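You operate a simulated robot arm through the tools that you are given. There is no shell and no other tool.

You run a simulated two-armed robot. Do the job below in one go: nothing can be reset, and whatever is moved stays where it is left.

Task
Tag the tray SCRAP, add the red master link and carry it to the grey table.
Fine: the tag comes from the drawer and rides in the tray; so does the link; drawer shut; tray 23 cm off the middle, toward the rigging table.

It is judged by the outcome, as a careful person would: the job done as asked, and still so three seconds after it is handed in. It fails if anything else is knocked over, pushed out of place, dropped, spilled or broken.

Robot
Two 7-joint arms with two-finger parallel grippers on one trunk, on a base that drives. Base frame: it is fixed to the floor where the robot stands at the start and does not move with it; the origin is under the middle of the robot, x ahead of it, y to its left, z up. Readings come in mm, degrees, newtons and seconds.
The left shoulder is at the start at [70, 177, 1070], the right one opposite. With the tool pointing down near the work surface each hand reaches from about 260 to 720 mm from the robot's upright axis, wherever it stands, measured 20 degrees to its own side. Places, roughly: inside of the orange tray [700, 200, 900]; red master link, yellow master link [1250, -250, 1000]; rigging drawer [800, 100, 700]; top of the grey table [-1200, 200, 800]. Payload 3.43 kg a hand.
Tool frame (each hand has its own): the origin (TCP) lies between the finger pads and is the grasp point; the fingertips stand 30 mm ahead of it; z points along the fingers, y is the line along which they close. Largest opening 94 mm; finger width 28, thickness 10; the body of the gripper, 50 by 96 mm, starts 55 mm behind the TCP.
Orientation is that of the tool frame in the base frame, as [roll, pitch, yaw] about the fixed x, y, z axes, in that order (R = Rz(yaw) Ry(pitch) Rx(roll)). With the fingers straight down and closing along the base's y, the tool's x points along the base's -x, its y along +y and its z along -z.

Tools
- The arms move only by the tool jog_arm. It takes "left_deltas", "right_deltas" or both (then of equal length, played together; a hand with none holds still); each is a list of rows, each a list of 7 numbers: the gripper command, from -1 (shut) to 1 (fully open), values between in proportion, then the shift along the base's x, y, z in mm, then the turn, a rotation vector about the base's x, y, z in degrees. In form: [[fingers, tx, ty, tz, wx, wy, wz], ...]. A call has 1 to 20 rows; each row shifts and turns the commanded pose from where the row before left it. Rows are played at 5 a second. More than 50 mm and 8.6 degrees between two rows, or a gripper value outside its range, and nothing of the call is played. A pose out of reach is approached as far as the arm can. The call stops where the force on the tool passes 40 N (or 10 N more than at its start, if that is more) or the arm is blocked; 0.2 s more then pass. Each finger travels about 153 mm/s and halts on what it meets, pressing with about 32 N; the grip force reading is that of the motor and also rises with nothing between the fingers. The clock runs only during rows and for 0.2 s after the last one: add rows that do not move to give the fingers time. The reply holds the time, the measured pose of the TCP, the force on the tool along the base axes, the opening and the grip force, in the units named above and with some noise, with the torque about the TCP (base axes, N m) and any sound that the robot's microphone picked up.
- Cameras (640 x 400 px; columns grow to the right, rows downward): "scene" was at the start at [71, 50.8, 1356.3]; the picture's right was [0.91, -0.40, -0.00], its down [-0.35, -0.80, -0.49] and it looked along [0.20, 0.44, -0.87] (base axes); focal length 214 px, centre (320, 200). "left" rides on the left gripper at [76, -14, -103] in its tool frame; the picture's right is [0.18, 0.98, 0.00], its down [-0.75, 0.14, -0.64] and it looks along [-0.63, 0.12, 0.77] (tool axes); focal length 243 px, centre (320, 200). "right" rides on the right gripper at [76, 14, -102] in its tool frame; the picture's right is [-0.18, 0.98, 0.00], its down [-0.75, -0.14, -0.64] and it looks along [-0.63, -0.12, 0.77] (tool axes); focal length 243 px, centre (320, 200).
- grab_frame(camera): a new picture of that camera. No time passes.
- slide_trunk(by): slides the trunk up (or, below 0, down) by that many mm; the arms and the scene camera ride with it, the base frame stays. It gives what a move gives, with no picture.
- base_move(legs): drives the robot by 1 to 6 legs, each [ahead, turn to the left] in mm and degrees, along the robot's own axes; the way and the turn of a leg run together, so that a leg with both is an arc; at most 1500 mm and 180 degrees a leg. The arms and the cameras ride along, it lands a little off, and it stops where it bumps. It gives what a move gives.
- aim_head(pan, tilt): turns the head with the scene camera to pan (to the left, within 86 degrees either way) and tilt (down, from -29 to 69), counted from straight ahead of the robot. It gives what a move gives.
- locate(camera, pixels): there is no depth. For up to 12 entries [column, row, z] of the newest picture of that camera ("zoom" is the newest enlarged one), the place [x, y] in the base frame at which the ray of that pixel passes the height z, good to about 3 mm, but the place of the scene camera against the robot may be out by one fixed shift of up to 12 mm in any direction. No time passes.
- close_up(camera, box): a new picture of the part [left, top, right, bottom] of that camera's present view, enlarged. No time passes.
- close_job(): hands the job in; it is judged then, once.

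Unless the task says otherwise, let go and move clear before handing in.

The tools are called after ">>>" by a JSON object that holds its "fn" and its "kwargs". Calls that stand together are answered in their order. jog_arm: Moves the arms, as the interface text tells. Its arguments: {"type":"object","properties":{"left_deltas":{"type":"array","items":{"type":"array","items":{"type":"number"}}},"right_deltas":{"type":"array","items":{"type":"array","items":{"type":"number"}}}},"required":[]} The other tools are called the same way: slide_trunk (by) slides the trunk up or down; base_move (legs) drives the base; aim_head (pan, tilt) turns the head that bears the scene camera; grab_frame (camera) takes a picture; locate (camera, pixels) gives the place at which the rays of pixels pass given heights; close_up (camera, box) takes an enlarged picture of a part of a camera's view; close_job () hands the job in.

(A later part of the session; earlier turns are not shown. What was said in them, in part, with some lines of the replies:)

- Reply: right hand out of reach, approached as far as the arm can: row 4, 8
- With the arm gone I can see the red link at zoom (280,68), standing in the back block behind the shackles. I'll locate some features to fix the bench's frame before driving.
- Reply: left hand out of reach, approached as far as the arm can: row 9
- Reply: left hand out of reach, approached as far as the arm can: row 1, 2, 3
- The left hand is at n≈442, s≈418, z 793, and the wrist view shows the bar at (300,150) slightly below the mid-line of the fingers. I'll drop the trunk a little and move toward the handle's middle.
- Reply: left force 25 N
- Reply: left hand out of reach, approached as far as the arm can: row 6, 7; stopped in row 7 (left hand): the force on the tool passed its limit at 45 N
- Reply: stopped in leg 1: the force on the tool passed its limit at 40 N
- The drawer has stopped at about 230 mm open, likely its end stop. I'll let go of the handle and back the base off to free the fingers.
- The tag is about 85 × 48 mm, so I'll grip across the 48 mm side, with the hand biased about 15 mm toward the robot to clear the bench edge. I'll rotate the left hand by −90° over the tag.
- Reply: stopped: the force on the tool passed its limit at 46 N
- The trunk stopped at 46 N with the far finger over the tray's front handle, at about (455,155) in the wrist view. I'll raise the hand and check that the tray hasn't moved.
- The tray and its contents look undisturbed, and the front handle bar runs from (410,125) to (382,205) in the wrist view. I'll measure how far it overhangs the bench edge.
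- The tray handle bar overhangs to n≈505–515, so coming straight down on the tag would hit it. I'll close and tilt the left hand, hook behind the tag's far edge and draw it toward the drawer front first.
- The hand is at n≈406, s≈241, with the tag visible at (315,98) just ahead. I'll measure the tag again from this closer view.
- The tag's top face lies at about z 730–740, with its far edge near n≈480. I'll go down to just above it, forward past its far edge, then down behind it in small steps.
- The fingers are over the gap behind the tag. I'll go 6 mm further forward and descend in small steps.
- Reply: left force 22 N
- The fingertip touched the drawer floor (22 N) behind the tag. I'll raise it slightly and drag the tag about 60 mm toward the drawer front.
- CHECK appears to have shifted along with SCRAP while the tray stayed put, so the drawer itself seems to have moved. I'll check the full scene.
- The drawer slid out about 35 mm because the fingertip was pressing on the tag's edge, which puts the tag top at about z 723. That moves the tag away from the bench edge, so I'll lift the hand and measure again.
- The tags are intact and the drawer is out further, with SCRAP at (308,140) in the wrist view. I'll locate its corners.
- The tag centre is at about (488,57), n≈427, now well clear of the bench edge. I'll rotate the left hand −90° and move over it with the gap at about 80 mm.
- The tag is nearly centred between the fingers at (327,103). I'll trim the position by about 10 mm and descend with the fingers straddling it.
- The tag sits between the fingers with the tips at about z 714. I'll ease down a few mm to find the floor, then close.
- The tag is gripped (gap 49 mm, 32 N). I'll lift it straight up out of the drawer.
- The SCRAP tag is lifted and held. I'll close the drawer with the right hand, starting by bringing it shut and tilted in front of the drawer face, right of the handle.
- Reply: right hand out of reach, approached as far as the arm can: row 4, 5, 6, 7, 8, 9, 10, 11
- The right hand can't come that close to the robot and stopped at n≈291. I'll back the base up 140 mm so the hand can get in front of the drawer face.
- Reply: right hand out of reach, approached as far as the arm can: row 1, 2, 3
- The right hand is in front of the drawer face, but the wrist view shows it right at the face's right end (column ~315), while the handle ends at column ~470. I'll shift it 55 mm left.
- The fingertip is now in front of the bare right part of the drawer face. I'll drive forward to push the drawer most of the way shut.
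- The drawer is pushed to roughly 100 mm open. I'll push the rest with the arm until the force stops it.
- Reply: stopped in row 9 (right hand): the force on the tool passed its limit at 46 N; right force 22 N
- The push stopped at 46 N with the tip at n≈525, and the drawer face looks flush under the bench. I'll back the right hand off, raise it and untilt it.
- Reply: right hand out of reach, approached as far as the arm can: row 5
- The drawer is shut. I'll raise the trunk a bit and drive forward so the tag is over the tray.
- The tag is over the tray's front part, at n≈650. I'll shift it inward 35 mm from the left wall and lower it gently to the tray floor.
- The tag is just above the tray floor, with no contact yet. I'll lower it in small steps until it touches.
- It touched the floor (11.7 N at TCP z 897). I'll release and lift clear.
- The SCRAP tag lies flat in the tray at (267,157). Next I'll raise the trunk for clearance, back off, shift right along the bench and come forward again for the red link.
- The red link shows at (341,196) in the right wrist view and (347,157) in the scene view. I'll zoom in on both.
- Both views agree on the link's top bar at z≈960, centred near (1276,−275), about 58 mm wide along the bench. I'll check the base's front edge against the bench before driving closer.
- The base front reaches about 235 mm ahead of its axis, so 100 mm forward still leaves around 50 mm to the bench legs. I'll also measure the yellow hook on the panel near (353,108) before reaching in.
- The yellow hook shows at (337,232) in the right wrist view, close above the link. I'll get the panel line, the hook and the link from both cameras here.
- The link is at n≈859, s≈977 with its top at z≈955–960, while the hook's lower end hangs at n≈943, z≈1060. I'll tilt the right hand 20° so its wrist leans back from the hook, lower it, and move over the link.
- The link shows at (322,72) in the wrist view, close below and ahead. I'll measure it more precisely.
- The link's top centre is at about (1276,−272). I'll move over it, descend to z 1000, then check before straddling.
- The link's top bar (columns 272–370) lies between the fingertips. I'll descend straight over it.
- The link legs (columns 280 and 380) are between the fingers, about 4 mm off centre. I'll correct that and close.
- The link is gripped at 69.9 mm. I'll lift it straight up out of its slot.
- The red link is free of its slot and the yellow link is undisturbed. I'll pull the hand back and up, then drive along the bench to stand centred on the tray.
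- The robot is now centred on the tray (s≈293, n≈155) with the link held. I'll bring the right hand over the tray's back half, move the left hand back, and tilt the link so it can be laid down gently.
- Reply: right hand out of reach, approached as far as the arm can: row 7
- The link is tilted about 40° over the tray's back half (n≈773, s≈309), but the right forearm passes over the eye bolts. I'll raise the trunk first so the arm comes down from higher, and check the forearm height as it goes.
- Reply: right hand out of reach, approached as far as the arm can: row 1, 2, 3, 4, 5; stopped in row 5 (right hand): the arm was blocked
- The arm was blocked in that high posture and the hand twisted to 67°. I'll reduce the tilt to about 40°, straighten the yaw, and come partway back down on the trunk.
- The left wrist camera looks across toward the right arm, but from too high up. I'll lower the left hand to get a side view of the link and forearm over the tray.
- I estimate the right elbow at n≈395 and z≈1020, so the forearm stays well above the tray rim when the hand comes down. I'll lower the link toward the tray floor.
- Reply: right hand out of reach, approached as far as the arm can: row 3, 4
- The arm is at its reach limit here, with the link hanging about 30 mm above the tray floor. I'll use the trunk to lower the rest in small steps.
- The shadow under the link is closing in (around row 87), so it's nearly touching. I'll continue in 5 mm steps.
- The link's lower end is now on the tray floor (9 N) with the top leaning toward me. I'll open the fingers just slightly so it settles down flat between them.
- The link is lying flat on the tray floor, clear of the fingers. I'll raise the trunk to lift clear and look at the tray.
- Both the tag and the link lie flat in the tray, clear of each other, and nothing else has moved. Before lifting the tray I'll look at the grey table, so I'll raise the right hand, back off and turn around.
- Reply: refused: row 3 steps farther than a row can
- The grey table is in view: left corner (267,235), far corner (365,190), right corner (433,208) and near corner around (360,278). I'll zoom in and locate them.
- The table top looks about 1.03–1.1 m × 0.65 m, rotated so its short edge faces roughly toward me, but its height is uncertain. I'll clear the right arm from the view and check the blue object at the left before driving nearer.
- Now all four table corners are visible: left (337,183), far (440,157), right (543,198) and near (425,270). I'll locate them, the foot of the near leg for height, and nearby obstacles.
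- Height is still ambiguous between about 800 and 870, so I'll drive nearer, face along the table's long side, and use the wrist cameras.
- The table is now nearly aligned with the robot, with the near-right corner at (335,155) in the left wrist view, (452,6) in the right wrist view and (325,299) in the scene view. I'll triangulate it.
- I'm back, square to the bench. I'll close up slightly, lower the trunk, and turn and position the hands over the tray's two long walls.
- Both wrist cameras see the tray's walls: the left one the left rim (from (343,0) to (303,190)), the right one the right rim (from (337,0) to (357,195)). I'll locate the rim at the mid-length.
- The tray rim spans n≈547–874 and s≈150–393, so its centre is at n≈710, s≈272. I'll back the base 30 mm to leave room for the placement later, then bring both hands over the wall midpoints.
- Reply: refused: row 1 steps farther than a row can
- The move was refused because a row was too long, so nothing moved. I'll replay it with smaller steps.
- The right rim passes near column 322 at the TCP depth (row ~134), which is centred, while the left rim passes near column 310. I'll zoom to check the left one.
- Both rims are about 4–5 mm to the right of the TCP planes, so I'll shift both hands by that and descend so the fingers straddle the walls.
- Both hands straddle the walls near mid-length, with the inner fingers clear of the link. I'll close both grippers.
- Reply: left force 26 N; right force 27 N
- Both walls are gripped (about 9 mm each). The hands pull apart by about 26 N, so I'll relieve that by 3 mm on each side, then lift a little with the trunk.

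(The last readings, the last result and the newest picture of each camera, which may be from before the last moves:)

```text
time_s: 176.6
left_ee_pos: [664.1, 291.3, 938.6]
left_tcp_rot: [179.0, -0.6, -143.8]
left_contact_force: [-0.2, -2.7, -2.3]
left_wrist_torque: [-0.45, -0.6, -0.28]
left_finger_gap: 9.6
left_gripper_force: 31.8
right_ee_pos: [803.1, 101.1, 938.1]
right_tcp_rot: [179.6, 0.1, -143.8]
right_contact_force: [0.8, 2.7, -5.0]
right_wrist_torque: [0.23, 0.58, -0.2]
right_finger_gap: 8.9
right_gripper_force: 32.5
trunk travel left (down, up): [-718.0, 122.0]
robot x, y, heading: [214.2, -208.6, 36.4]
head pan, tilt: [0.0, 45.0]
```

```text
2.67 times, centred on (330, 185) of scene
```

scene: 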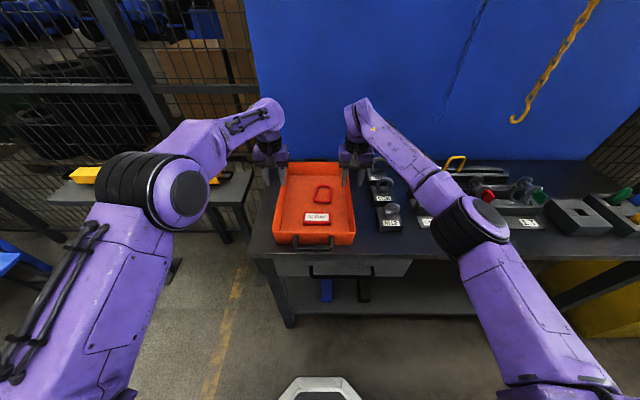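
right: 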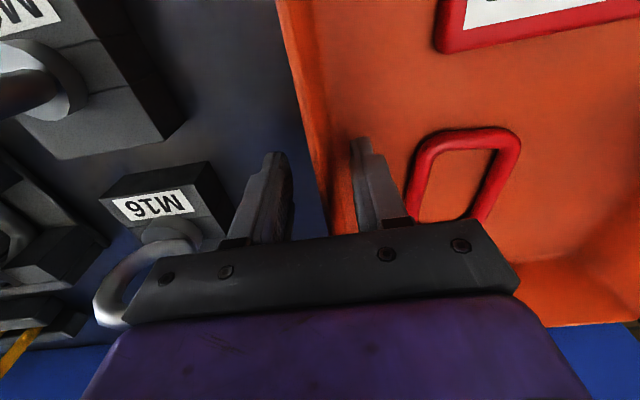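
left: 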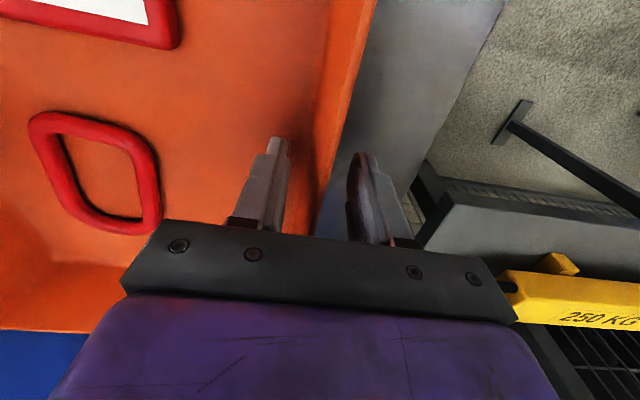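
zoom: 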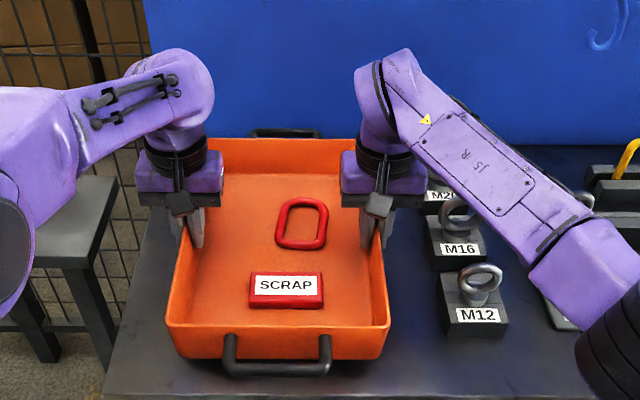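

The tray lifts level with only about 7 N of load and both contents in place. I'll raise it further, back straight off the bench, then look around before turning.

>>> {"fn": "slide_trunk", "kwargs": {"by": 60}}

>>> {"fn": "base_move", "kwargs": {"legs": [[-250, 0]]}}

>>> {"fn": "grab_frame", "kwargs": {"camera": "scene"}}

>>> {"fn": "aim_head", "kwargs": {"pan": 86, "tilt": 35}}

>>> {"fn": "grab_frame", "kwargs": {"camera": "scene"}}

>>> {"fn": "aim_head", "kwargs": {"pan": -86, "tilt": 35}}

>>> {"fn": "grab_frame", "kwargs": {"camera": "scene"}}

```text
time_s: 177.6
left_ee_pos: [663.9, 292.2, 1000.3]
left_tcp_rot: [179.0, -0.6, -143.8]
left_contact_force: [-6.5, 5.8, -2.8]
left_wrist_torque: [-0.64, -0.29, -0.24]
left_finger_gap: 9.2
left_gripper_force: 32.0
right_ee_pos: [802.7, 100.5, 999.1]
right_tcp_rot: [179.6, 0.2, -143.9]
right_contact_force: [6.8, -5.8, -4.3]
right_wrist_torque: [0.47, 0.32, -0.16]
right_finger_gap: 8.9
right_gripper_force: 31.8
trunk travel left (down, up): [-778.0, 62.0]
robot x, y, heading: [211.3, -206.1, 36.6]
head pan, tilt: [0.0, 45.0]
```

```text
time_s: 179.4
left_ee_pos: [463.9, 142.9, 998.9]
left_tcp_rot: [179.0, -0.6, -143.8]
left_contact_force: [-14.4, 17.0, -2.6]
left_wrist_torque: [-0.64, -0.34, -0.24]
left_finger_gap: 9.1
left_gripper_force: 31.8
right_ee_pos: [602.3, -45.9, 999.8]
right_tcp_rot: [179.4, 0.0, -143.9]
right_contact_force: [15.2, -17.4, -4.5]
right_wrist_torque: [0.54, 0.37, -0.24]
right_finger_gap: 9.1
right_gripper_force: 31.9
trunk travel left (down, up): [-778.0, 62.0]
robot x, y, heading: [10.8, -355.8, 36.6]
head pan, tilt: [0.0, 45.0]
```

```text
taken
```

scene: 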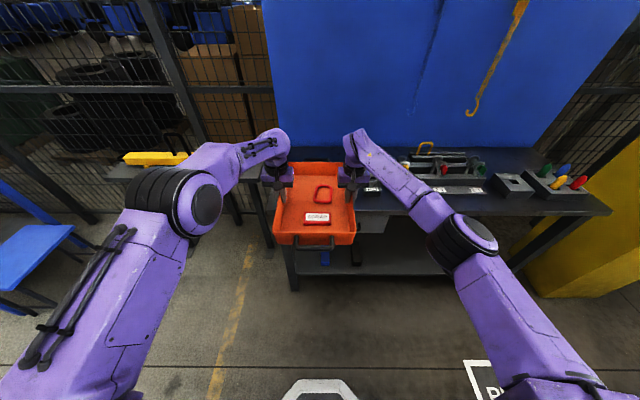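

```text
time_s: 181.1
left_ee_pos: [464.0, 142.8, 998.5]
left_tcp_rot: [179.0, -0.6, -143.8]
left_contact_force: [-2.9, 0.0, -1.5]
left_wrist_torque: [-0.57, -0.36, -0.27]
left_finger_gap: 9.2
left_gripper_force: 31.6
right_ee_pos: [602.2, -47.1, 998.0]
right_tcp_rot: [179.6, 0.1, -144.0]
right_contact_force: [2.9, -0.9, -4.9]
right_wrist_torque: [0.43, 0.38, -0.23]
right_finger_gap: 9.1
right_gripper_force: 31.8
trunk travel left (down, up): [-778.0, 62.0]
robot x, y, heading: [12.4, -351.9, 36.2]
head pan, tilt: [85.9, 35.0]
```

```text
taken
```

scene: 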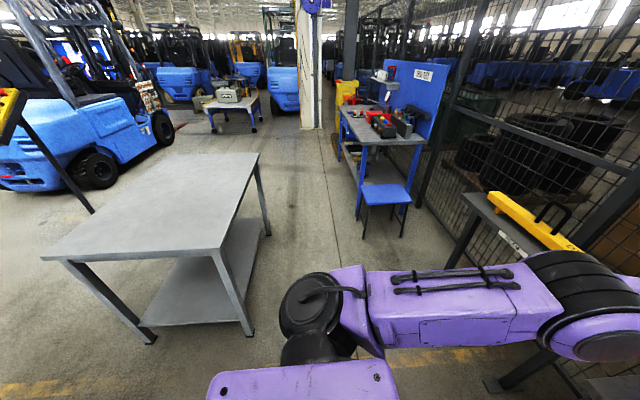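

```text
time_s: 183.7
left_ee_pos: [462.2, 142.6, 1000.4]
left_tcp_rot: [179.0, -0.6, -143.7]
left_contact_force: [-3.8, 1.6, -2.8]
left_wrist_torque: [-0.56, -0.33, -0.26]
left_finger_gap: 9.4
left_gripper_force: 31.7
right_ee_pos: [601.3, -47.0, 998.3]
right_tcp_rot: [179.6, 0.1, -143.9]
right_contact_force: [3.3, -0.9, -4.2]
right_wrist_torque: [0.42, 0.4, -0.21]
right_finger_gap: 8.7
right_gripper_force: 32.6
trunk travel left (down, up): [-778.0, 62.0]
robot x, y, heading: [16.1, -354.1, 36.3]
head pan, tilt: [-85.9, 35.0]
```

```text
taken
```

scene: 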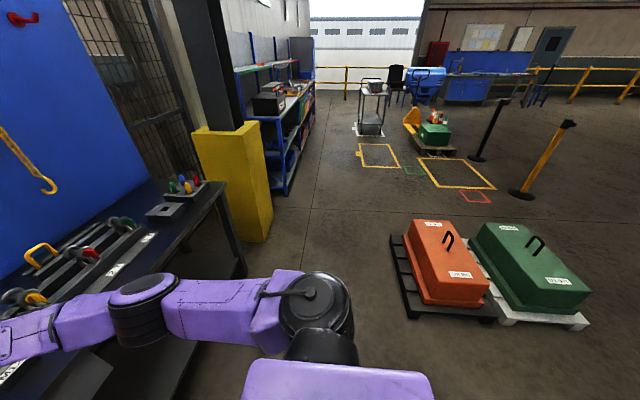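

Pallets with boxes stand to my right-rear, and the beam table is to the left. I'll locate these against the tray's swing radius before turning.

>>> {"fn": "locate", "kwargs": {"camera": "scene", "pixels": [[400, 318, 0], [390, 236, 0], [500, 322, 0], [590, 325, 0], [245, 275, 0]]}}

>>> {"fn": "aim_head", "kwargs": {"pan": 60, "tilt": 30}}

>>> {"fn": "grab_frame", "kwargs": {"camera": "scene"}}

```text
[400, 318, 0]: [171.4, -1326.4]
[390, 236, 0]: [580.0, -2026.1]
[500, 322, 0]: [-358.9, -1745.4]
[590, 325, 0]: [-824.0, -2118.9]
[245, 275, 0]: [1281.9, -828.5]
```

```text
time_s: 185.9
left_ee_pos: [464.1, 141.8, 999.6]
left_tcp_rot: [179.0, -0.6, -143.8]
left_contact_force: [-3.5, 1.5, -3.2]
left_wrist_torque: [-0.58, -0.39, -0.26]
left_finger_gap: 9.6
left_gripper_force: 31.6
right_ee_pos: [602.5, -47.2, 999.0]
right_tcp_rot: [179.6, 0.1, -143.9]
right_contact_force: [3.8, -1.5, -5.2]
right_wrist_torque: [0.42, 0.39, -0.19]
right_finger_gap: 9.1
right_gripper_force: 31.9
trunk travel left (down, up): [-778.0, 62.0]
robot x, y, heading: [12.6, -347.9, 36.4]
head pan, tilt: [60.0, 30.0]
```

```text
taken
```

scene: 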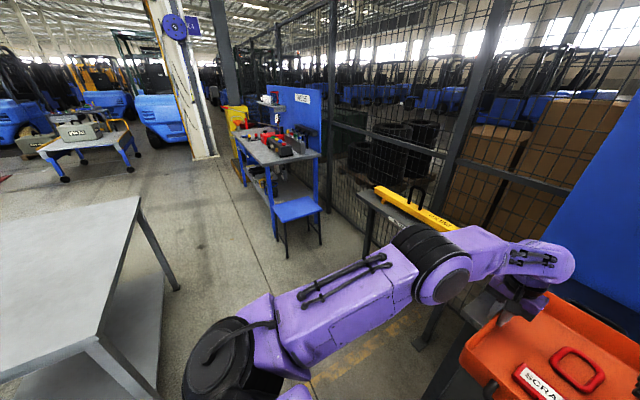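

The pallets are over 950 mm away. I'll check the beam table's distance.

>>> {"fn": "locate", "kwargs": {"camera": "scene", "pixels": [[361, 194, 850], [377, 188, 930], [450, 228, 930], [325, 205, 480], [275, 205, 480]]}}

```text
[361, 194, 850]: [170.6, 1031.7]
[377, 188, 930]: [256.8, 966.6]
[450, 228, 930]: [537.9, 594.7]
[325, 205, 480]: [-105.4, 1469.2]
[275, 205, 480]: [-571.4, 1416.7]
```

The beam is over 1 m from the axis and the tray swings within about 0.9 m, so turning left is clear. I'll back off another 100 mm, turn and drive toward the grey table.

>>> {"fn": "base_move", "kwargs": {"legs": [[-100, 0], [0, 133.4], [480, 0]]}}

>>> {"fn": "aim_head", "kwargs": {"pan": 0, "tilt": 40}}

>>> {"fn": "grab_frame", "kwargs": {"camera": "scene"}}

```text
time_s: 195.1
left_ee_pos: [-1208.1, -327.5, 1000.4]
left_tcp_rot: [179.1, -0.7, -11.4]
left_contact_force: [-0.1, -4.5, -2.8]
left_wrist_torque: [0.64, -0.21, -0.31]
left_finger_gap: 9.4
left_gripper_force: 32.6
right_ee_pos: [-1161.5, -96.6, 999.1]
right_tcp_rot: [179.6, 0.2, -11.2]
right_contact_force: [0.0, 4.6, -3.8]
right_wrist_torque: [-0.56, 0.09, -0.2]
right_finger_gap: 9.1
right_gripper_force: 32.0
trunk travel left (down, up): [-778.0, 62.0]
robot x, y, heading: [-539.0, -322.4, 169.1]
head pan, tilt: [60.0, 30.0]
```

```text
time_s: 196.4
left_ee_pos: [-1209.0, -325.8, 999.3]
left_tcp_rot: [178.9, -0.6, -11.3]
left_contact_force: [1.7, -1.8, -3.5]
left_wrist_torque: [0.63, -0.2, -0.29]
left_finger_gap: 9.4
left_gripper_force: 31.7
right_ee_pos: [-1162.1, -96.7, 999.6]
right_tcp_rot: [179.4, 0.1, -11.3]
right_contact_force: [-1.6, 2.0, -4.4]
right_wrist_torque: [-0.55, -0.01, -0.19]
right_finger_gap: 8.9
right_gripper_force: 31.9
trunk travel left (down, up): [-778.0, 62.0]
robot x, y, heading: [-541.1, -321.8, 168.6]
head pan, tilt: [0.0, 40.0]
```

```text
taken
```

scene: 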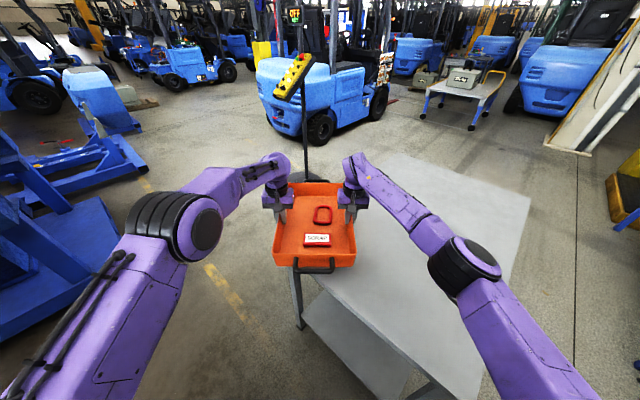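

The tray is over the table's near end and nothing is in the way. I'll take the last 83 mm and turn to face along the table.

>>> {"fn": "base_move", "kwargs": {"legs": [[83, 0], [0, -42.8]]}}

>>> {"fn": "grab_frame", "kwargs": {"camera": "scene"}}

>>> {"fn": "grab_frame", "kwargs": {"camera": "right"}}

>>> {"fn": "grab_frame", "kwargs": {"camera": "left"}}

```text
time_s: 197.9
left_ee_pos: [-1282.6, -284.4, 1005.8]
left_tcp_rot: [179.3, 0.3, -13.7]
left_contact_force: [2.5, -0.6, -4.3]
left_wrist_torque: [0.61, 0.26, -0.15]
left_finger_gap: 9.2
left_gripper_force: 32.0
right_ee_pos: [-1227.6, -56.1, 1000.7]
right_tcp_rot: [179.8, 0.2, -12.9]
right_contact_force: [-3.5, 1.1, -4.2]
right_wrist_torque: [-0.74, -0.45, -0.66]
right_finger_gap: 9.4
right_gripper_force: 32.0
trunk travel left (down, up): [-778.0, 62.0]
robot x, y, heading: [-622.1, -300.4, 166.9]
head pan, tilt: [0.0, 40.0]
stopped in leg 2: the robot was blocked; the commanded pose is now the measured one
```

```text
taken
```

scene: 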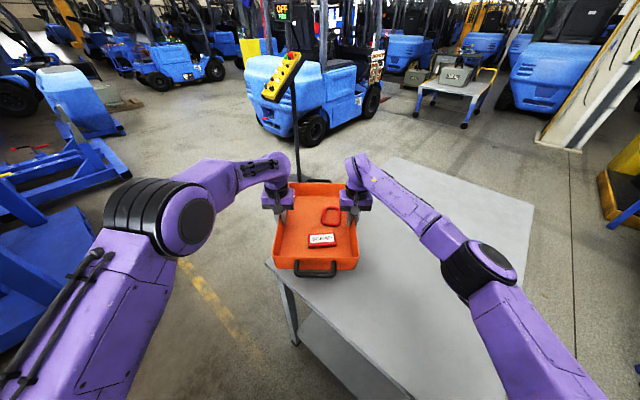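

```text
taken
```

right: 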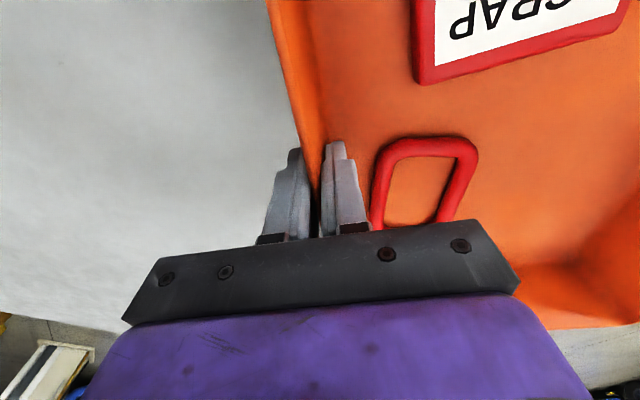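

```text
taken
```

left: 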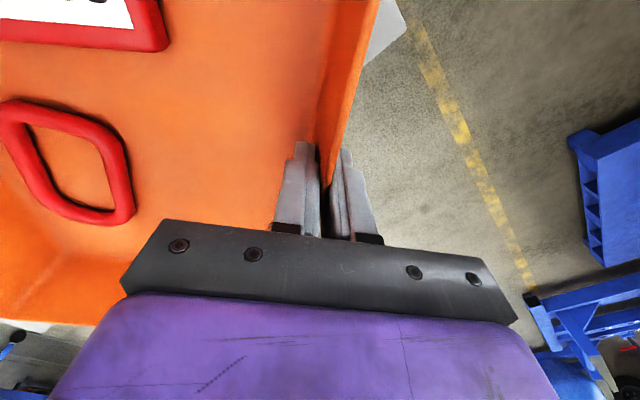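

The turn was blocked after only about 2°. The tray is still held with both items in it, but the link has slid a little. I'll look down around the base and the tray to find what is touching.

>>> {"fn": "aim_head", "kwargs": {"pan": -20, "tilt": 65}}

>>> {"fn": "grab_frame", "kwargs": {"camera": "scene"}}

>>> {"fn": "aim_head", "kwargs": {"pan": -70, "tilt": 55}}

>>> {"fn": "grab_frame", "kwargs": {"camera": "scene"}}

```text
time_s: 198.8
left_ee_pos: [-1272.7, -283.6, 1013.1]
left_tcp_rot: [179.1, 0.9, -13.7]
left_contact_force: [4.1, -1.2, -3.9]
left_wrist_torque: [0.49, -0.2, -0.24]
left_finger_gap: 9.3
left_gripper_force: 32.1
right_ee_pos: [-1217.5, -57.0, 1008.5]
right_tcp_rot: [179.7, 1.0, -13.2]
right_contact_force: [-3.1, 1.1, -4.0]
right_wrist_torque: [-0.51, 0.1, -0.65]
right_finger_gap: 9.3
right_gripper_force: 32.0
trunk travel left (down, up): [-778.0, 62.0]
robot x, y, heading: [-619.0, -309.3, 166.8]
head pan, tilt: [-20.0, 65.0]
```

```text
taken
```

scene: 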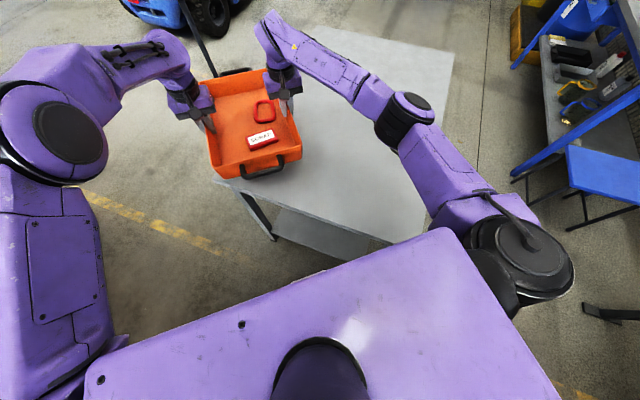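

```text
time_s: 200.0
left_ee_pos: [-1274.4, -283.9, 1011.7]
left_tcp_rot: [179.2, 0.9, -13.7]
left_contact_force: [4.7, -0.4, -3.6]
left_wrist_torque: [0.49, -0.27, -0.32]
left_finger_gap: 9.3
left_gripper_force: 32.2
right_ee_pos: [-1218.3, -56.8, 1008.5]
right_tcp_rot: [179.8, 1.0, -13.0]
right_contact_force: [-4.2, 0.7, -4.4]
right_wrist_torque: [-0.58, 0.23, -0.7]
right_finger_gap: 9.3
right_gripper_force: 31.6
trunk travel left (down, up): [-778.0, 62.0]
robot x, y, heading: [-621.6, -307.0, 166.6]
head pan, tilt: [-70.0, 55.0]
```

```text
taken
```

scene: 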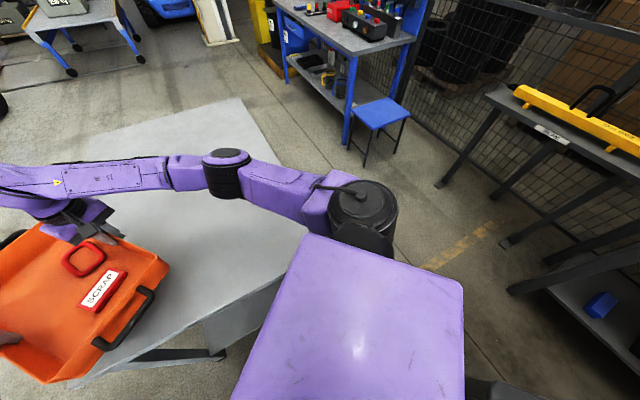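

The right arm and tray look free, so the blocked turn was most likely the base's octagon corner against the table frame, since the axis stood only about 300 mm from the edge. I'll back 50 mm away and then turn.

>>> {"fn": "base_move", "kwargs": {"legs": [[-50, 0]]}}

>>> {"fn": "base_move", "kwargs": {"legs": [[0, -41]]}}

>>> {"fn": "aim_head", "kwargs": {"pan": 0, "tilt": 50}}

>>> {"fn": "grab_frame", "kwargs": {"camera": "scene"}}

>>> {"fn": "grab_frame", "kwargs": {"camera": "right"}}

>>> {"fn": "grab_frame", "kwargs": {"camera": "left"}}

```text
time_s: 200.9
left_ee_pos: [-1233.8, -295.6, 1006.5]
left_tcp_rot: [179.1, 0.3, -13.7]
left_contact_force: [3.7, -0.4, -3.3]
left_wrist_torque: [0.57, 0.04, -0.31]
left_finger_gap: 9.3
left_gripper_force: 32.3
right_ee_pos: [-1178.5, -66.0, 1002.9]
right_tcp_rot: [179.8, 0.5, -13.0]
right_contact_force: [-5.2, 0.5, -4.3]
right_wrist_torque: [-0.69, -0.13, -0.72]
right_finger_gap: 9.3
right_gripper_force: 32.5
trunk travel left (down, up): [-778.0, 62.0]
robot x, y, heading: [-571.4, -316.0, 166.7]
head pan, tilt: [-70.0, 55.0]
```

```text
time_s: 203.2
left_ee_pos: [-1052.2, 127.6, 1010.6]
left_tcp_rot: [179.3, 0.9, -54.6]
left_contact_force: [1.9, -1.7, -3.5]
left_wrist_torque: [0.84, -0.03, -0.28]
left_finger_gap: 9.1
left_gripper_force: 31.6
right_ee_pos: [-860.3, 263.7, 1008.0]
right_tcp_rot: [179.7, 0.9, -53.7]
right_contact_force: [-2.3, 3.3, -2.7]
right_wrist_torque: [-1.05, 0.1, -0.64]
right_finger_gap: 9.3
right_gripper_force: 31.7
trunk travel left (down, up): [-778.0, 62.0]
robot x, y, heading: [-570.8, -316.6, 125.9]
head pan, tilt: [-70.0, 55.0]
```

```text
time_s: 204.6
left_ee_pos: [-1052.4, 129.4, 1011.6]
left_tcp_rot: [179.2, 1.0, -54.6]
left_contact_force: [2.0, -3.4, -3.0]
left_wrist_torque: [0.11, -0.62, -0.27]
left_finger_gap: 9.1
left_gripper_force: 31.9
right_ee_pos: [-860.0, 264.8, 1007.6]
right_tcp_rot: [179.7, 1.0, -53.8]
right_contact_force: [-2.2, 3.2, -3.8]
right_wrist_torque: [-0.21, 0.6, -0.73]
right_finger_gap: 9.3
right_gripper_force: 32.4
trunk travel left (down, up): [-778.0, 62.0]
robot x, y, heading: [-572.2, -314.6, 125.8]
head pan, tilt: [0.0, 50.0]
```

```text
taken
```

scene: 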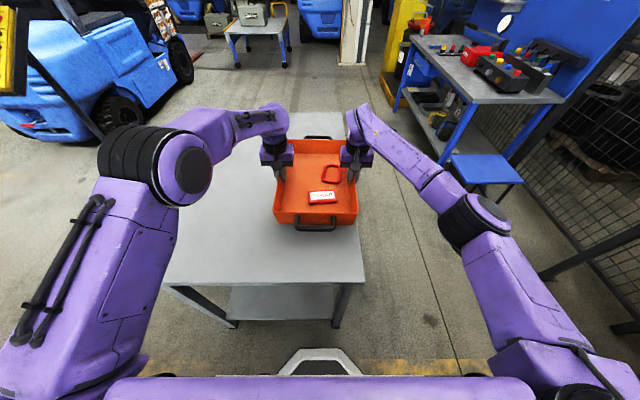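

```text
taken
```

right: 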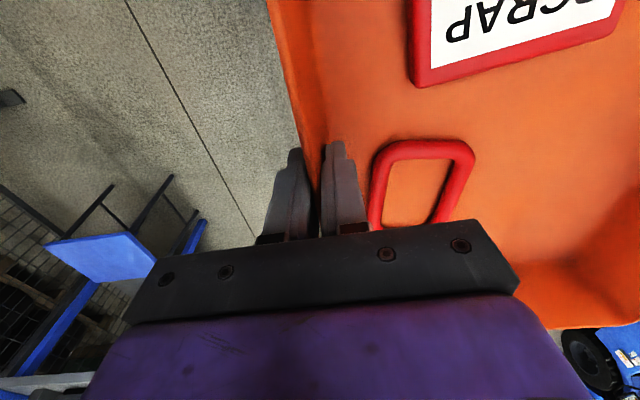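

```text
taken
```

left: 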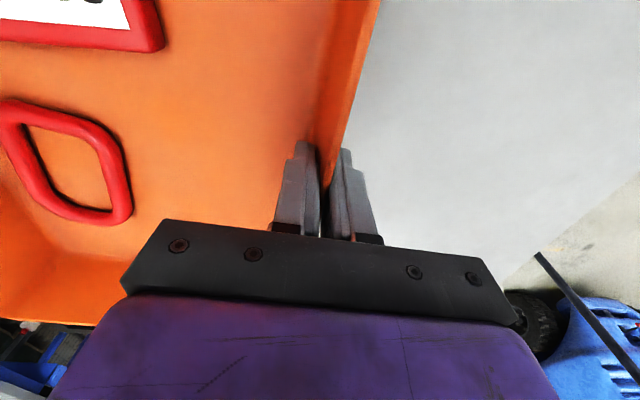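

The turn worked and the table looks aligned with the robot. I'll re-measure the table corners to see whether it shifted.

>>> {"fn": "close_up", "kwargs": {"camera": "scene", "box": [150, 90, 390, 300]}}

>>> {"fn": "locate", "kwargs": {"camera": "scene", "pixels": [[365, 280, 845], [164, 284, 845], [345, 112, 845]]}}

```text
1.90 times, centred on (270, 195) of scene
```

zoom: 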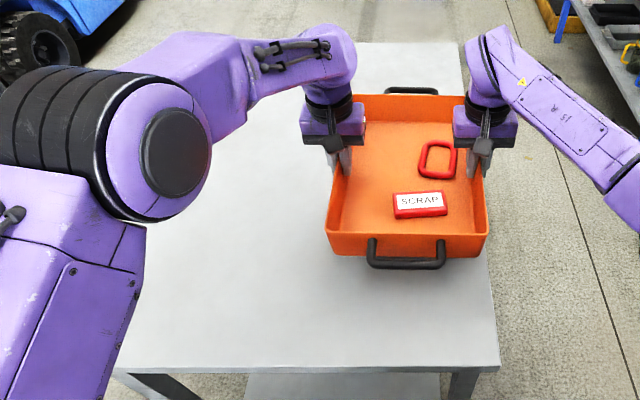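

```text
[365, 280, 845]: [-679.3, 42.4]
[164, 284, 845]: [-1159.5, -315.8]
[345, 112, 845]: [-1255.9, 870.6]
```

The table hasn't visibly moved: the near-right corner measures (−679,42), against (−676,38) before. The tray centre is at about (−958,200), so I'll drive 30 mm forward and slide both hands together to bring it over (−1024,214).

>>> {"fn": "base_move", "kwargs": {"legs": [[30, 0]]}}

>>> {"fn": "jog_arm", "kwargs": {"left_deltas": [[-1, -9.6, -2.0, 0, 0, 0, 0], [-1, -9.6, -2.0, 0, 0, 0, 0], [-1, -9.6, -2.0, 0, 0, 0, 0], [-1, -9.6, -2.0, 0, 0, 0, 0], [-1, -9.6, -2.0, 0, 0, 0, 0], [-1, 0, 0, 0, 0, 0, 0]], "right_deltas": [[-1, -9.6, -2.0, 0, 0, 0, 0], [-1, -9.6, -2.0, 0, 0, 0, 0], [-1, -9.6, -2.0, 0, 0, 0, 0], [-1, -9.6, -2.0, 0, 0, 0, 0], [-1, -9.6, -2.0, 0, 0, 0, 0], [-1, 0, 0, 0, 0, 0, 0]]}}

>>> {"fn": "grab_frame", "kwargs": {"camera": "scene"}}

```text
time_s: 205.5
left_ee_pos: [-1065.2, 146.9, 1017.9]
left_tcp_rot: [179.1, 1.3, -54.6]
left_contact_force: [1.6, -4.0, -2.8]
left_wrist_torque: [-0.08, -0.73, -0.4]
left_finger_gap: 9.1
left_gripper_force: 31.6
right_ee_pos: [-872.8, 283.1, 1014.2]
right_tcp_rot: [179.7, 1.4, -53.6]
right_contact_force: [-1.8, 4.4, -3.4]
right_wrist_torque: [-0.09, 0.83, -0.74]
right_finger_gap: 9.7
right_gripper_force: 31.9
trunk travel left (down, up): [-778.0, 62.0]
robot x, y, heading: [-592.5, -293.8, 125.7]
head pan, tilt: [0.0, 50.0]
```

```text
time_s: 206.9
left_ee_pos: [-1117.3, 141.7, 1012.0]
left_tcp_rot: [179.2, 1.0, -54.6]
left_contact_force: [1.1, -3.8, -3.8]
left_wrist_torque: [0.17, -0.54, -0.15]
left_finger_gap: 9.0
left_gripper_force: 31.7
right_ee_pos: [-924.6, 277.1, 1008.9]
right_tcp_rot: [179.7, 1.0, -53.7]
right_contact_force: [-1.3, 3.5, -4.9]
right_wrist_torque: [-0.37, 0.64, -0.72]
right_finger_gap: 9.7
right_gripper_force: 32.4
trunk travel left (down, up): [-778.0, 62.0]
robot x, y, heading: [-592.5, -292.9, 125.8]
head pan, tilt: [0.0, 50.0]
```

```text
taken
```

scene: 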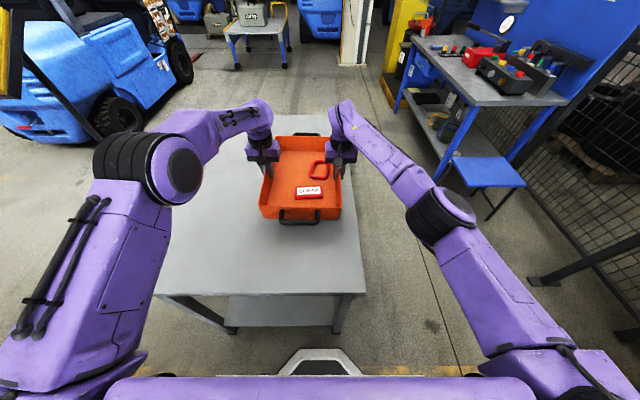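

The tray centre is now at about (−1023,213), essentially on target, with roughly 100 mm to the table top. I'll lower with the trunk, slowly at the end.

>>> {"fn": "slide_trunk", "kwargs": {"by": -80}}

>>> {"fn": "slide_trunk", "kwargs": {"by": -10}}

>>> {"fn": "grab_frame", "kwargs": {"camera": "left"}}

>>> {"fn": "grab_frame", "kwargs": {"camera": "scene"}}

```text
time_s: 208.0
left_ee_pos: [-1116.5, 141.5, 933.4]
left_tcp_rot: [179.2, 1.1, -54.6]
left_contact_force: [-1.4, -5.9, -4.7]
left_wrist_torque: [0.25, -0.47, -0.18]
left_finger_gap: 9.0
left_gripper_force: 32.1
right_ee_pos: [-925.6, 276.8, 930.0]
right_tcp_rot: [179.8, 0.9, -53.8]
right_contact_force: [1.4, 6.2, -3.0]
right_wrist_torque: [-0.44, 0.53, -0.75]
right_finger_gap: 9.4
right_gripper_force: 32.4
trunk travel left (down, up): [-698.0, 142.0]
robot x, y, heading: [-588.6, -294.7, 126.1]
head pan, tilt: [0.0, 50.0]
```

```text
time_s: 208.6
left_ee_pos: [-1117.5, 142.1, 923.7]
left_tcp_rot: [179.2, 1.1, -54.6]
left_contact_force: [-1.8, -6.8, -3.6]
left_wrist_torque: [0.32, -0.45, -0.16]
left_finger_gap: 9.0
left_gripper_force: 31.7
right_ee_pos: [-924.7, 277.6, 918.6]
right_tcp_rot: [179.8, 1.0, -53.7]
right_contact_force: [2.4, 6.0, -3.7]
right_wrist_torque: [-0.52, 0.54, -0.71]
right_finger_gap: 9.5
right_gripper_force: 32.1
trunk travel left (down, up): [-688.0, 152.0]
robot x, y, heading: [-586.5, -293.7, 125.6]
head pan, tilt: [0.0, 50.0]
```

```text
taken
```

left: 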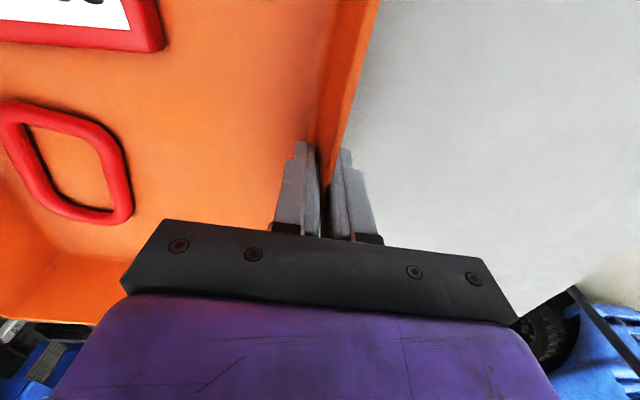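

```text
taken
```

scene: 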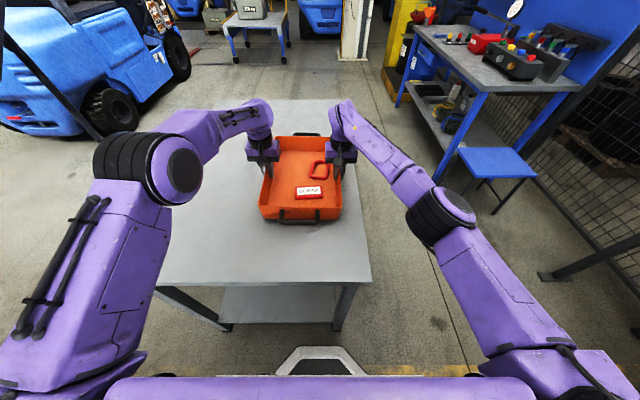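

There's no contact yet (vertical load −3.6 N on each hand). I'll continue in small steps.

>>> {"fn": "slide_trunk", "kwargs": {"by": -6}}

>>> {"fn": "slide_trunk", "kwargs": {"by": -5}}

>>> {"fn": "slide_trunk", "kwargs": {"by": -4}}

```text
time_s: 209.2
left_ee_pos: [-1116.8, 141.4, 916.4]
left_tcp_rot: [179.2, 1.2, -54.6]
left_contact_force: [-2.6, -6.4, -4.2]
left_wrist_torque: [0.37, -0.43, -0.17]
left_finger_gap: 9.0
left_gripper_force: 32.1
right_ee_pos: [-924.4, 277.6, 911.8]
right_tcp_rot: [179.8, 1.0, -53.8]
right_contact_force: [3.3, 7.2, -3.6]
right_wrist_torque: [-0.59, 0.52, -0.67]
right_finger_gap: 9.5
right_gripper_force: 32.1
trunk travel left (down, up): [-682.0, 158.0]
robot x, y, heading: [-589.3, -292.2, 125.8]
head pan, tilt: [0.0, 50.0]
```

```text
time_s: 209.7
left_ee_pos: [-1116.9, 141.4, 912.3]
left_tcp_rot: [179.2, 1.0, -54.6]
left_contact_force: [-4.4, -8.9, -3.7]
left_wrist_torque: [0.35, -0.44, -0.15]
left_finger_gap: 8.9
left_gripper_force: 32.0
right_ee_pos: [-925.0, 278.5, 907.5]
right_tcp_rot: [179.8, 1.0, -53.7]
right_contact_force: [4.2, 7.4, -3.8]
right_wrist_torque: [-0.52, 0.51, -0.72]
right_finger_gap: 9.5
right_gripper_force: 31.7
trunk travel left (down, up): [-677.0, 163.0]
robot x, y, heading: [-593.2, -290.0, 125.6]
head pan, tilt: [0.0, 50.0]
```

```text
time_s: 210.2
left_ee_pos: [-1116.6, 140.5, 909.8]
left_tcp_rot: [179.2, 1.1, -54.6]
left_contact_force: [-7.0, -10.0, -2.8]
left_wrist_torque: [-0.18, -0.87, -0.1]
left_finger_gap: 9.3
left_gripper_force: 32.0
right_ee_pos: [-926.4, 275.9, 905.3]
right_tcp_rot: [179.7, 1.2, -53.6]
right_contact_force: [5.4, 8.0, 12.7]
right_wrist_torque: [-0.79, 0.19, -0.66]
right_finger_gap: 9.3
right_gripper_force: 31.7
trunk travel left (down, up): [-673.0, 167.0]
robot x, y, heading: [-587.1, -296.0, 126.0]
head pan, tilt: [0.0, 50.0]
```

The right side touched down (+12.7 N) while the left is about 4 mm higher. I'll lower the left hand gently.

>>> {"fn": "jog_arm", "kwargs": {"left_deltas": [[-1, 0, 0, -2, 0, 0, 0], [-1, 0, 0, -2, 0, 0, 0], [-1, 0, 0, -1, 0, 0, 0]], "right_deltas": [[-1, 0, 0, 1, 0, 0, 0], [-1, 0, 0, 0, 0, 0, 0], [-1, 0, 0, 0, 0, 0, 0]]}}

```text
time_s: 211.0
left_ee_pos: [-1115.8, 140.1, 905.8]
left_tcp_rot: [179.2, 1.3, -54.6]
left_contact_force: [-7.2, -8.8, 14.8]
left_wrist_torque: [-0.36, -0.94, -0.37]
left_finger_gap: 9.0
left_gripper_force: 32.0
right_ee_pos: [-924.3, 276.8, 904.5]
right_tcp_rot: [179.7, 1.1, -53.7]
right_contact_force: [1.1, 10.3, -4.5]
right_wrist_torque: [0.31, 0.91, -0.76]
right_finger_gap: 9.4
right_gripper_force: 31.7
trunk travel left (down, up): [-673.0, 167.0]
robot x, y, heading: [-594.9, -290.4, 125.9]
head pan, tilt: [0.0, 50.0]
```

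Both sides are now on the table. I'll open both grippers modestly, hold, then check.

>>> {"fn": "jog_arm", "kwargs": {"left_deltas": [[-0.7, 0, 0, 0, 0, 0, 0], [-0.5, 0, 0, 0, 0, 0, 0], [-0.3, 0, 0, 0, 0, 0, 0], [-0.3, 0, 0, 0, 0, 0, 0]], "right_deltas": [[-0.7, 0, 0, 0, 0, 0, 0], [-0.5, 0, 0, 0, 0, 0, 0], [-0.3, 0, 0, 0, 0, 0, 0], [-0.3, 0, 0, 0, 0, 0, 0]]}}

>>> {"fn": "grab_frame", "kwargs": {"camera": "right"}}

>>> {"fn": "grab_frame", "kwargs": {"camera": "left"}}

```text
time_s: 212.0
left_ee_pos: [-1117.9, 141.7, 903.1]
left_tcp_rot: [179.1, 1.0, -54.6]
left_contact_force: [0.6, 0.8, 0.3]
left_wrist_torque: [-0.02, -0.01, -0.01]
left_finger_gap: 32.9
left_gripper_force: 0.0
right_ee_pos: [-924.5, 275.7, 905.2]
right_tcp_rot: [179.6, 1.1, -53.7]
right_contact_force: [0.2, -0.7, 0.8]
right_wrist_torque: [0.03, 0.0, 0.01]
right_finger_gap: 32.8
right_gripper_force: 0.0
trunk travel left (down, up): [-673.0, 167.0]
robot x, y, heading: [-590.0, -295.5, 125.8]
head pan, tilt: [0.0, 50.0]
```

```text
taken
```

right: 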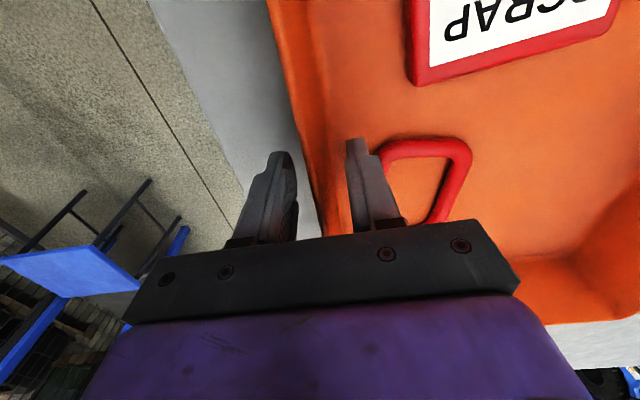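

```text
taken
```

left: 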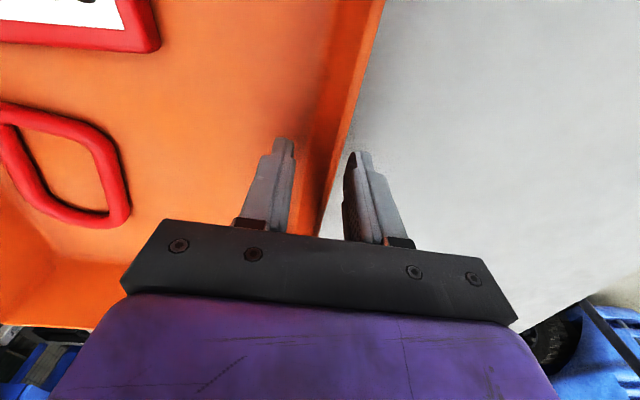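

Both grippers are open with zero forces, and the walls are free on both sides. I'll lift straight up with the trunk.

>>> {"fn": "slide_trunk", "kwargs": {"by": 150}}

>>> {"fn": "grab_frame", "kwargs": {"camera": "right"}}

>>> {"fn": "grab_frame", "kwargs": {"camera": "left"}}

>>> {"fn": "grab_frame", "kwargs": {"camera": "scene"}}

```text
time_s: 213.8
left_ee_pos: [-1115.1, 141.7, 1053.5]
left_tcp_rot: [179.2, 1.1, -54.6]
left_contact_force: [0.3, 0.9, -0.4]
left_wrist_torque: [-0.04, 0.01, -0.01]
left_finger_gap: 33.0
left_gripper_force: 0.0
right_ee_pos: [-924.1, 276.5, 1053.9]
right_tcp_rot: [179.7, 1.1, -53.6]
right_contact_force: [0.0, -0.2, -0.7]
right_wrist_torque: [-0.01, -0.02, 0.03]
right_finger_gap: 32.6
right_gripper_force: 0.1
trunk travel left (down, up): [-823.0, 17.0]
robot x, y, heading: [-591.5, -292.4, 125.9]
head pan, tilt: [0.0, 50.0]
```

```text
taken
```

right: 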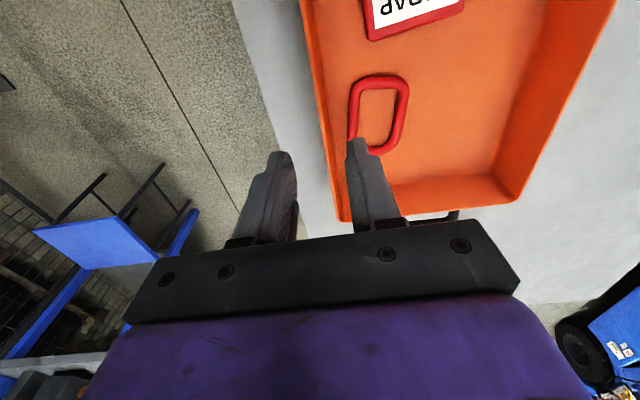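

```text
taken
```

left: 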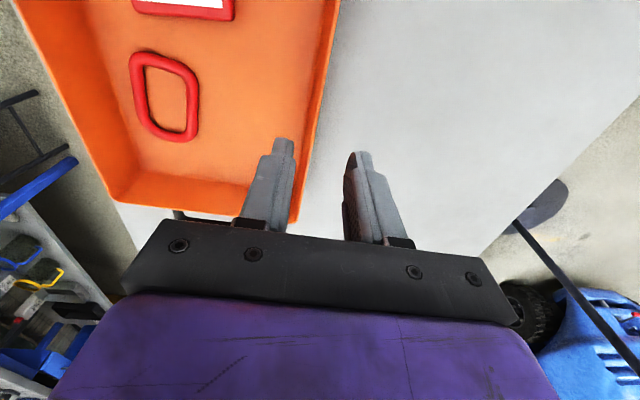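

```text
taken
```

scene: 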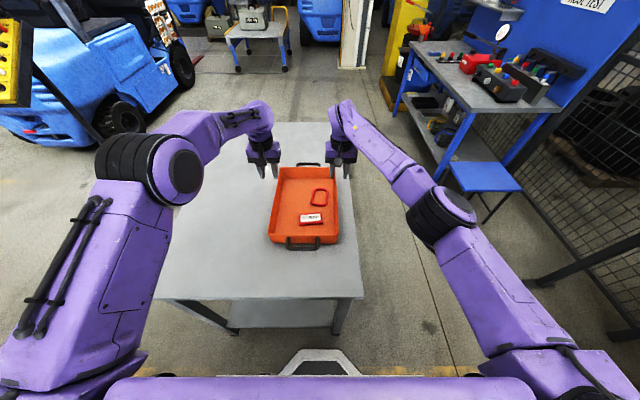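

The tray stands on the table with the tag and link flat inside. I'll back the robot off and measure the tray's place against the table's corners.

>>> {"fn": "base_move", "kwargs": {"legs": [[-350, 0]]}}

>>> {"fn": "jog_arm", "kwargs": {"left_deltas": [[-0.3, -25, -18, 30, 0, 0, 0], [-0.3, -25, -18, 30, 0, 0, 0], [-0.3, -25, -18, 30, 0, 0, 0], [-0.3, -25, -18, 30, 0, 0, 0], [-0.3, -25, -18, 30, 0, 0, 0], [-0.3, -25, -18, 30, 0, 0, 0]], "right_deltas": [[-0.3, 25, 18, 30, 0, 0, 0], [-0.3, 25, 18, 30, 0, 0, 0], [-0.3, 25, 18, 30, 0, 0, 0], [-0.3, 25, 18, 30, 0, 0, 0], [-0.3, 25, 18, 30, 0, 0, 0], [-0.3, 25, 18, 30, 0, 0, 0]]}}

>>> {"fn": "aim_head", "kwargs": {"pan": 5, "tilt": 35}}

>>> {"fn": "grab_frame", "kwargs": {"camera": "scene"}}

>>> {"fn": "close_up", "kwargs": {"camera": "scene", "box": [200, 110, 440, 270]}}

```text
time_s: 216.0
left_ee_pos: [-912.8, -141.5, 1052.8]
left_tcp_rot: [179.1, 1.1, -54.5]
left_contact_force: [0.4, -0.3, 0.7]
left_wrist_torque: [-0.01, 0.01, -0.02]
left_finger_gap: 32.7
left_gripper_force: 0.0
right_ee_pos: [-720.4, -4.7, 1054.5]
right_tcp_rot: [179.7, 1.0, -53.5]
right_contact_force: [0.2, 0.3, 0.0]
right_wrist_torque: [0.02, 0.01, 0.0]
right_finger_gap: 32.9
right_gripper_force: 0.1
trunk travel left (down, up): [-823.0, 17.0]
robot x, y, heading: [-386.7, -576.7, 126.0]
head pan, tilt: [0.0, 50.0]
```

```text
time_s: 217.4
left_ee_pos: [-1062.3, -251.0, 1233.8]
left_tcp_rot: [179.3, 1.1, -54.7]
left_contact_force: [-0.7, -0.3, 1.2]
left_wrist_torque: [0.01, 0.02, -0.01]
left_finger_gap: 33.0
left_gripper_force: 0.2
right_ee_pos: [-571.2, 99.8, 1237.3]
right_tcp_rot: [179.8, 1.1, -53.7]
right_contact_force: [0.1, 0.3, -0.4]
right_wrist_torque: [0.05, 0.01, -0.01]
right_finger_gap: 32.8
right_gripper_force: 0.0
trunk travel left (down, up): [-823.0, 17.0]
robot x, y, heading: [-386.6, -576.4, 126.1]
head pan, tilt: [0.0, 50.0]
```

```text
time_s: 218.2
left_ee_pos: [-1061.5, -249.1, 1233.5]
left_tcp_rot: [179.2, 1.1, -54.6]
left_contact_force: [-0.4, 0.0, -0.6]
left_wrist_torque: [0.0, -0.01, -0.01]
left_finger_gap: 33.1
left_gripper_force: 0.1
right_ee_pos: [-571.3, 101.9, 1236.2]
right_tcp_rot: [179.6, 1.0, -53.7]
right_contact_force: [0.1, -1.1, -0.5]
right_wrist_torque: [-0.02, -0.01, 0.01]
right_finger_gap: 32.9
right_gripper_force: 0.1
trunk travel left (down, up): [-823.0, 17.0]
robot x, y, heading: [-389.3, -570.8, 126.1]
head pan, tilt: [5.0, 35.0]
```

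```text
taken
```

scene: 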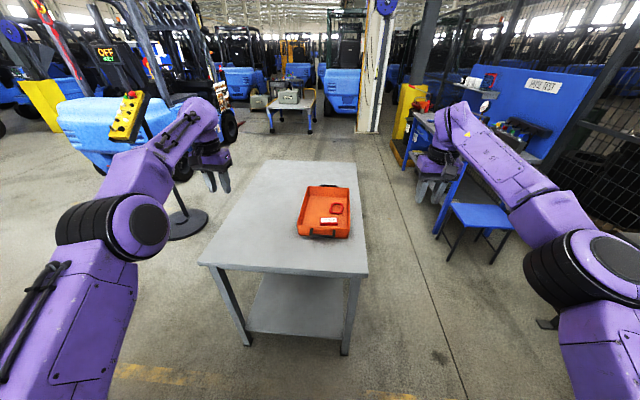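

```text
2.50 times, centred on (320, 190) of scene
```

zoom: 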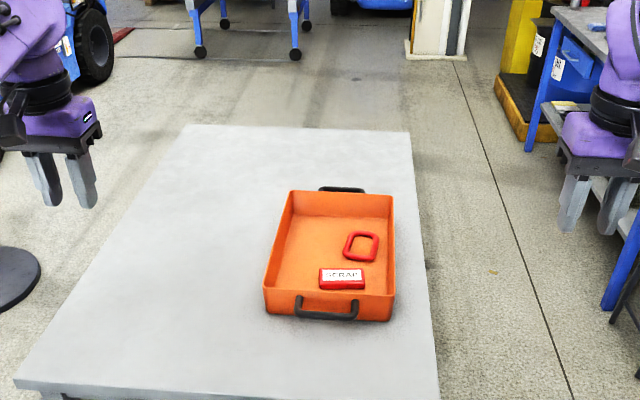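

All four table corners and the whole tray are visible. I'll locate them in the same picture to get the offset.

>>> {"fn": "locate", "kwargs": {"camera": "zoom", "pixels": [[15, 378, 846], [185, 125, 846], [410, 132, 846], [439, 400, 846], [264, 287, 915], [394, 295, 915], [291, 192, 915], [393, 196, 915]]}}

>>> {"fn": "close_up", "kwargs": {"camera": "scene", "box": [180, 220, 400, 360]}}

>>> {"fn": "locate", "kwargs": {"camera": "scene", "pixels": [[198, 263, 846], [367, 274, 846], [266, 160, 846], [356, 163, 846]]}}

```text
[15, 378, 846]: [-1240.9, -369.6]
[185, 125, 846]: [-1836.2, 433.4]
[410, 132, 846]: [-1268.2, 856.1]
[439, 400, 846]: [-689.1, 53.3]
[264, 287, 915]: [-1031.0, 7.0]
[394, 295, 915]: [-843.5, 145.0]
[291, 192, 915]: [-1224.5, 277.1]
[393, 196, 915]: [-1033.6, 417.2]
```

```text
2.86 times, centred on (290, 290) of scene
```

zoom: 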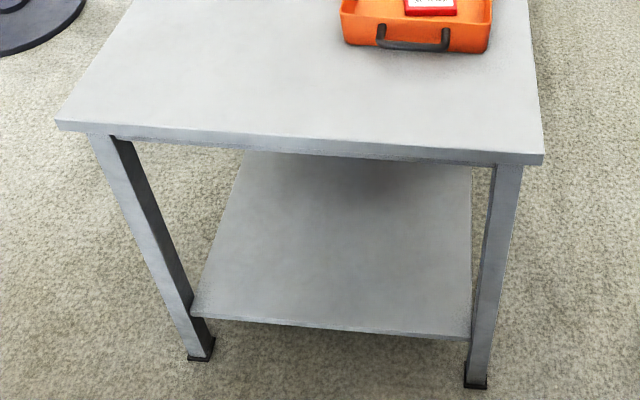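

```text
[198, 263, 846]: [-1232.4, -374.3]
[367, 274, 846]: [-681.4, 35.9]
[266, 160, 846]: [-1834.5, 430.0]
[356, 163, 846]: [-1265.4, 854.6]
```

In one picture the table's middle is at (−1255,238) and the tray's centre at (−1033,212), so the tray is 223 mm off the middle, along −7°, toward the rigging bench. I'll take one last look at the bench to confirm the drawer is shut and everything is in place.

>>> {"fn": "aim_head", "kwargs": {"pan": -86, "tilt": 25}}

>>> {"fn": "grab_frame", "kwargs": {"camera": "scene"}}

>>> {"fn": "close_up", "kwargs": {"camera": "scene", "box": [220, 90, 480, 260]}}

```text
time_s: 219.9
left_ee_pos: [-1061.6, -249.7, 1233.5]
left_tcp_rot: [179.3, 1.1, -54.4]
left_contact_force: [0.5, 0.7, -0.1]
left_wrist_torque: [-0.01, 0.02, -0.01]
left_finger_gap: 32.8
left_gripper_force: 0.1
right_ee_pos: [-571.4, 99.8, 1235.5]
right_tcp_rot: [179.7, 1.1, -53.6]
right_contact_force: [0.0, -0.3, -0.5]
right_wrist_torque: [-0.02, -0.01, 0.01]
right_finger_gap: 33.1
right_gripper_force: 0.0
trunk travel left (down, up): [-823.0, 17.0]
robot x, y, heading: [-385.5, -575.5, 125.9]
head pan, tilt: [-85.9, 25.0]
```

```text
taken
```

scene: 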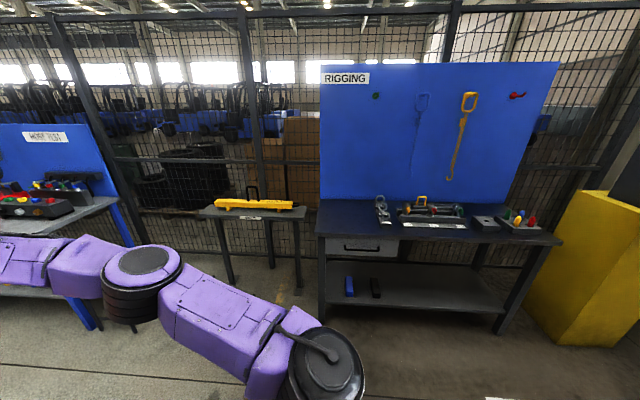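

```text
2.35 times, centred on (350, 175) of scene
```

zoom: 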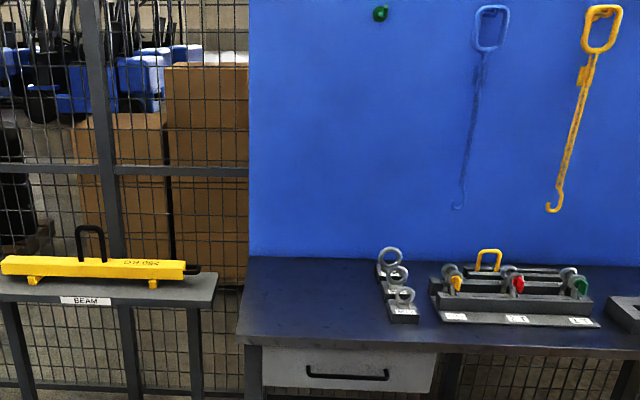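

The bench labelled RIGGING is as it was, with the drawer shut and the eye bolts, shackles, yellow link and hooks all in place. The tray stands on the grey table with the SCRAP tag and red link inside, and both hands are clear, so I'm handing it in.

>>> {"fn": "close_job", "kwargs": {}}

```text
The job is handed in.
```

The job is done and handed in. The tray is on the grey table with the SCRAP tag and the red master link lying flat inside it.

- **Position:** I measured the tray centre about 22 cm from the table's middle, roughly 1 cm short of 23 cm. I took "toward the rigging table" as straight toward that table's centre; the tray sits about 4° off that line.
- **Drawer:** it is shut, and a last look showed the eye bolts, shackles, yellow link and hooks where they were.
- **Tags in the drawer:** CHECK and PASSED are still in there. They rode along when the drawer slid out a further 3 cm or so while I reached for the SCRAP tag.
- **Tray handle:** a finger pressed on the tray's front handle once, at 46 N, before I changed the approach. The tray showed no shift.
- **Grey table:** with the tray in hand, the robot was blocked as it turned beside the table, most likely by its base touching the frame. The table corners measured the same afterwards, within about 2 cm.
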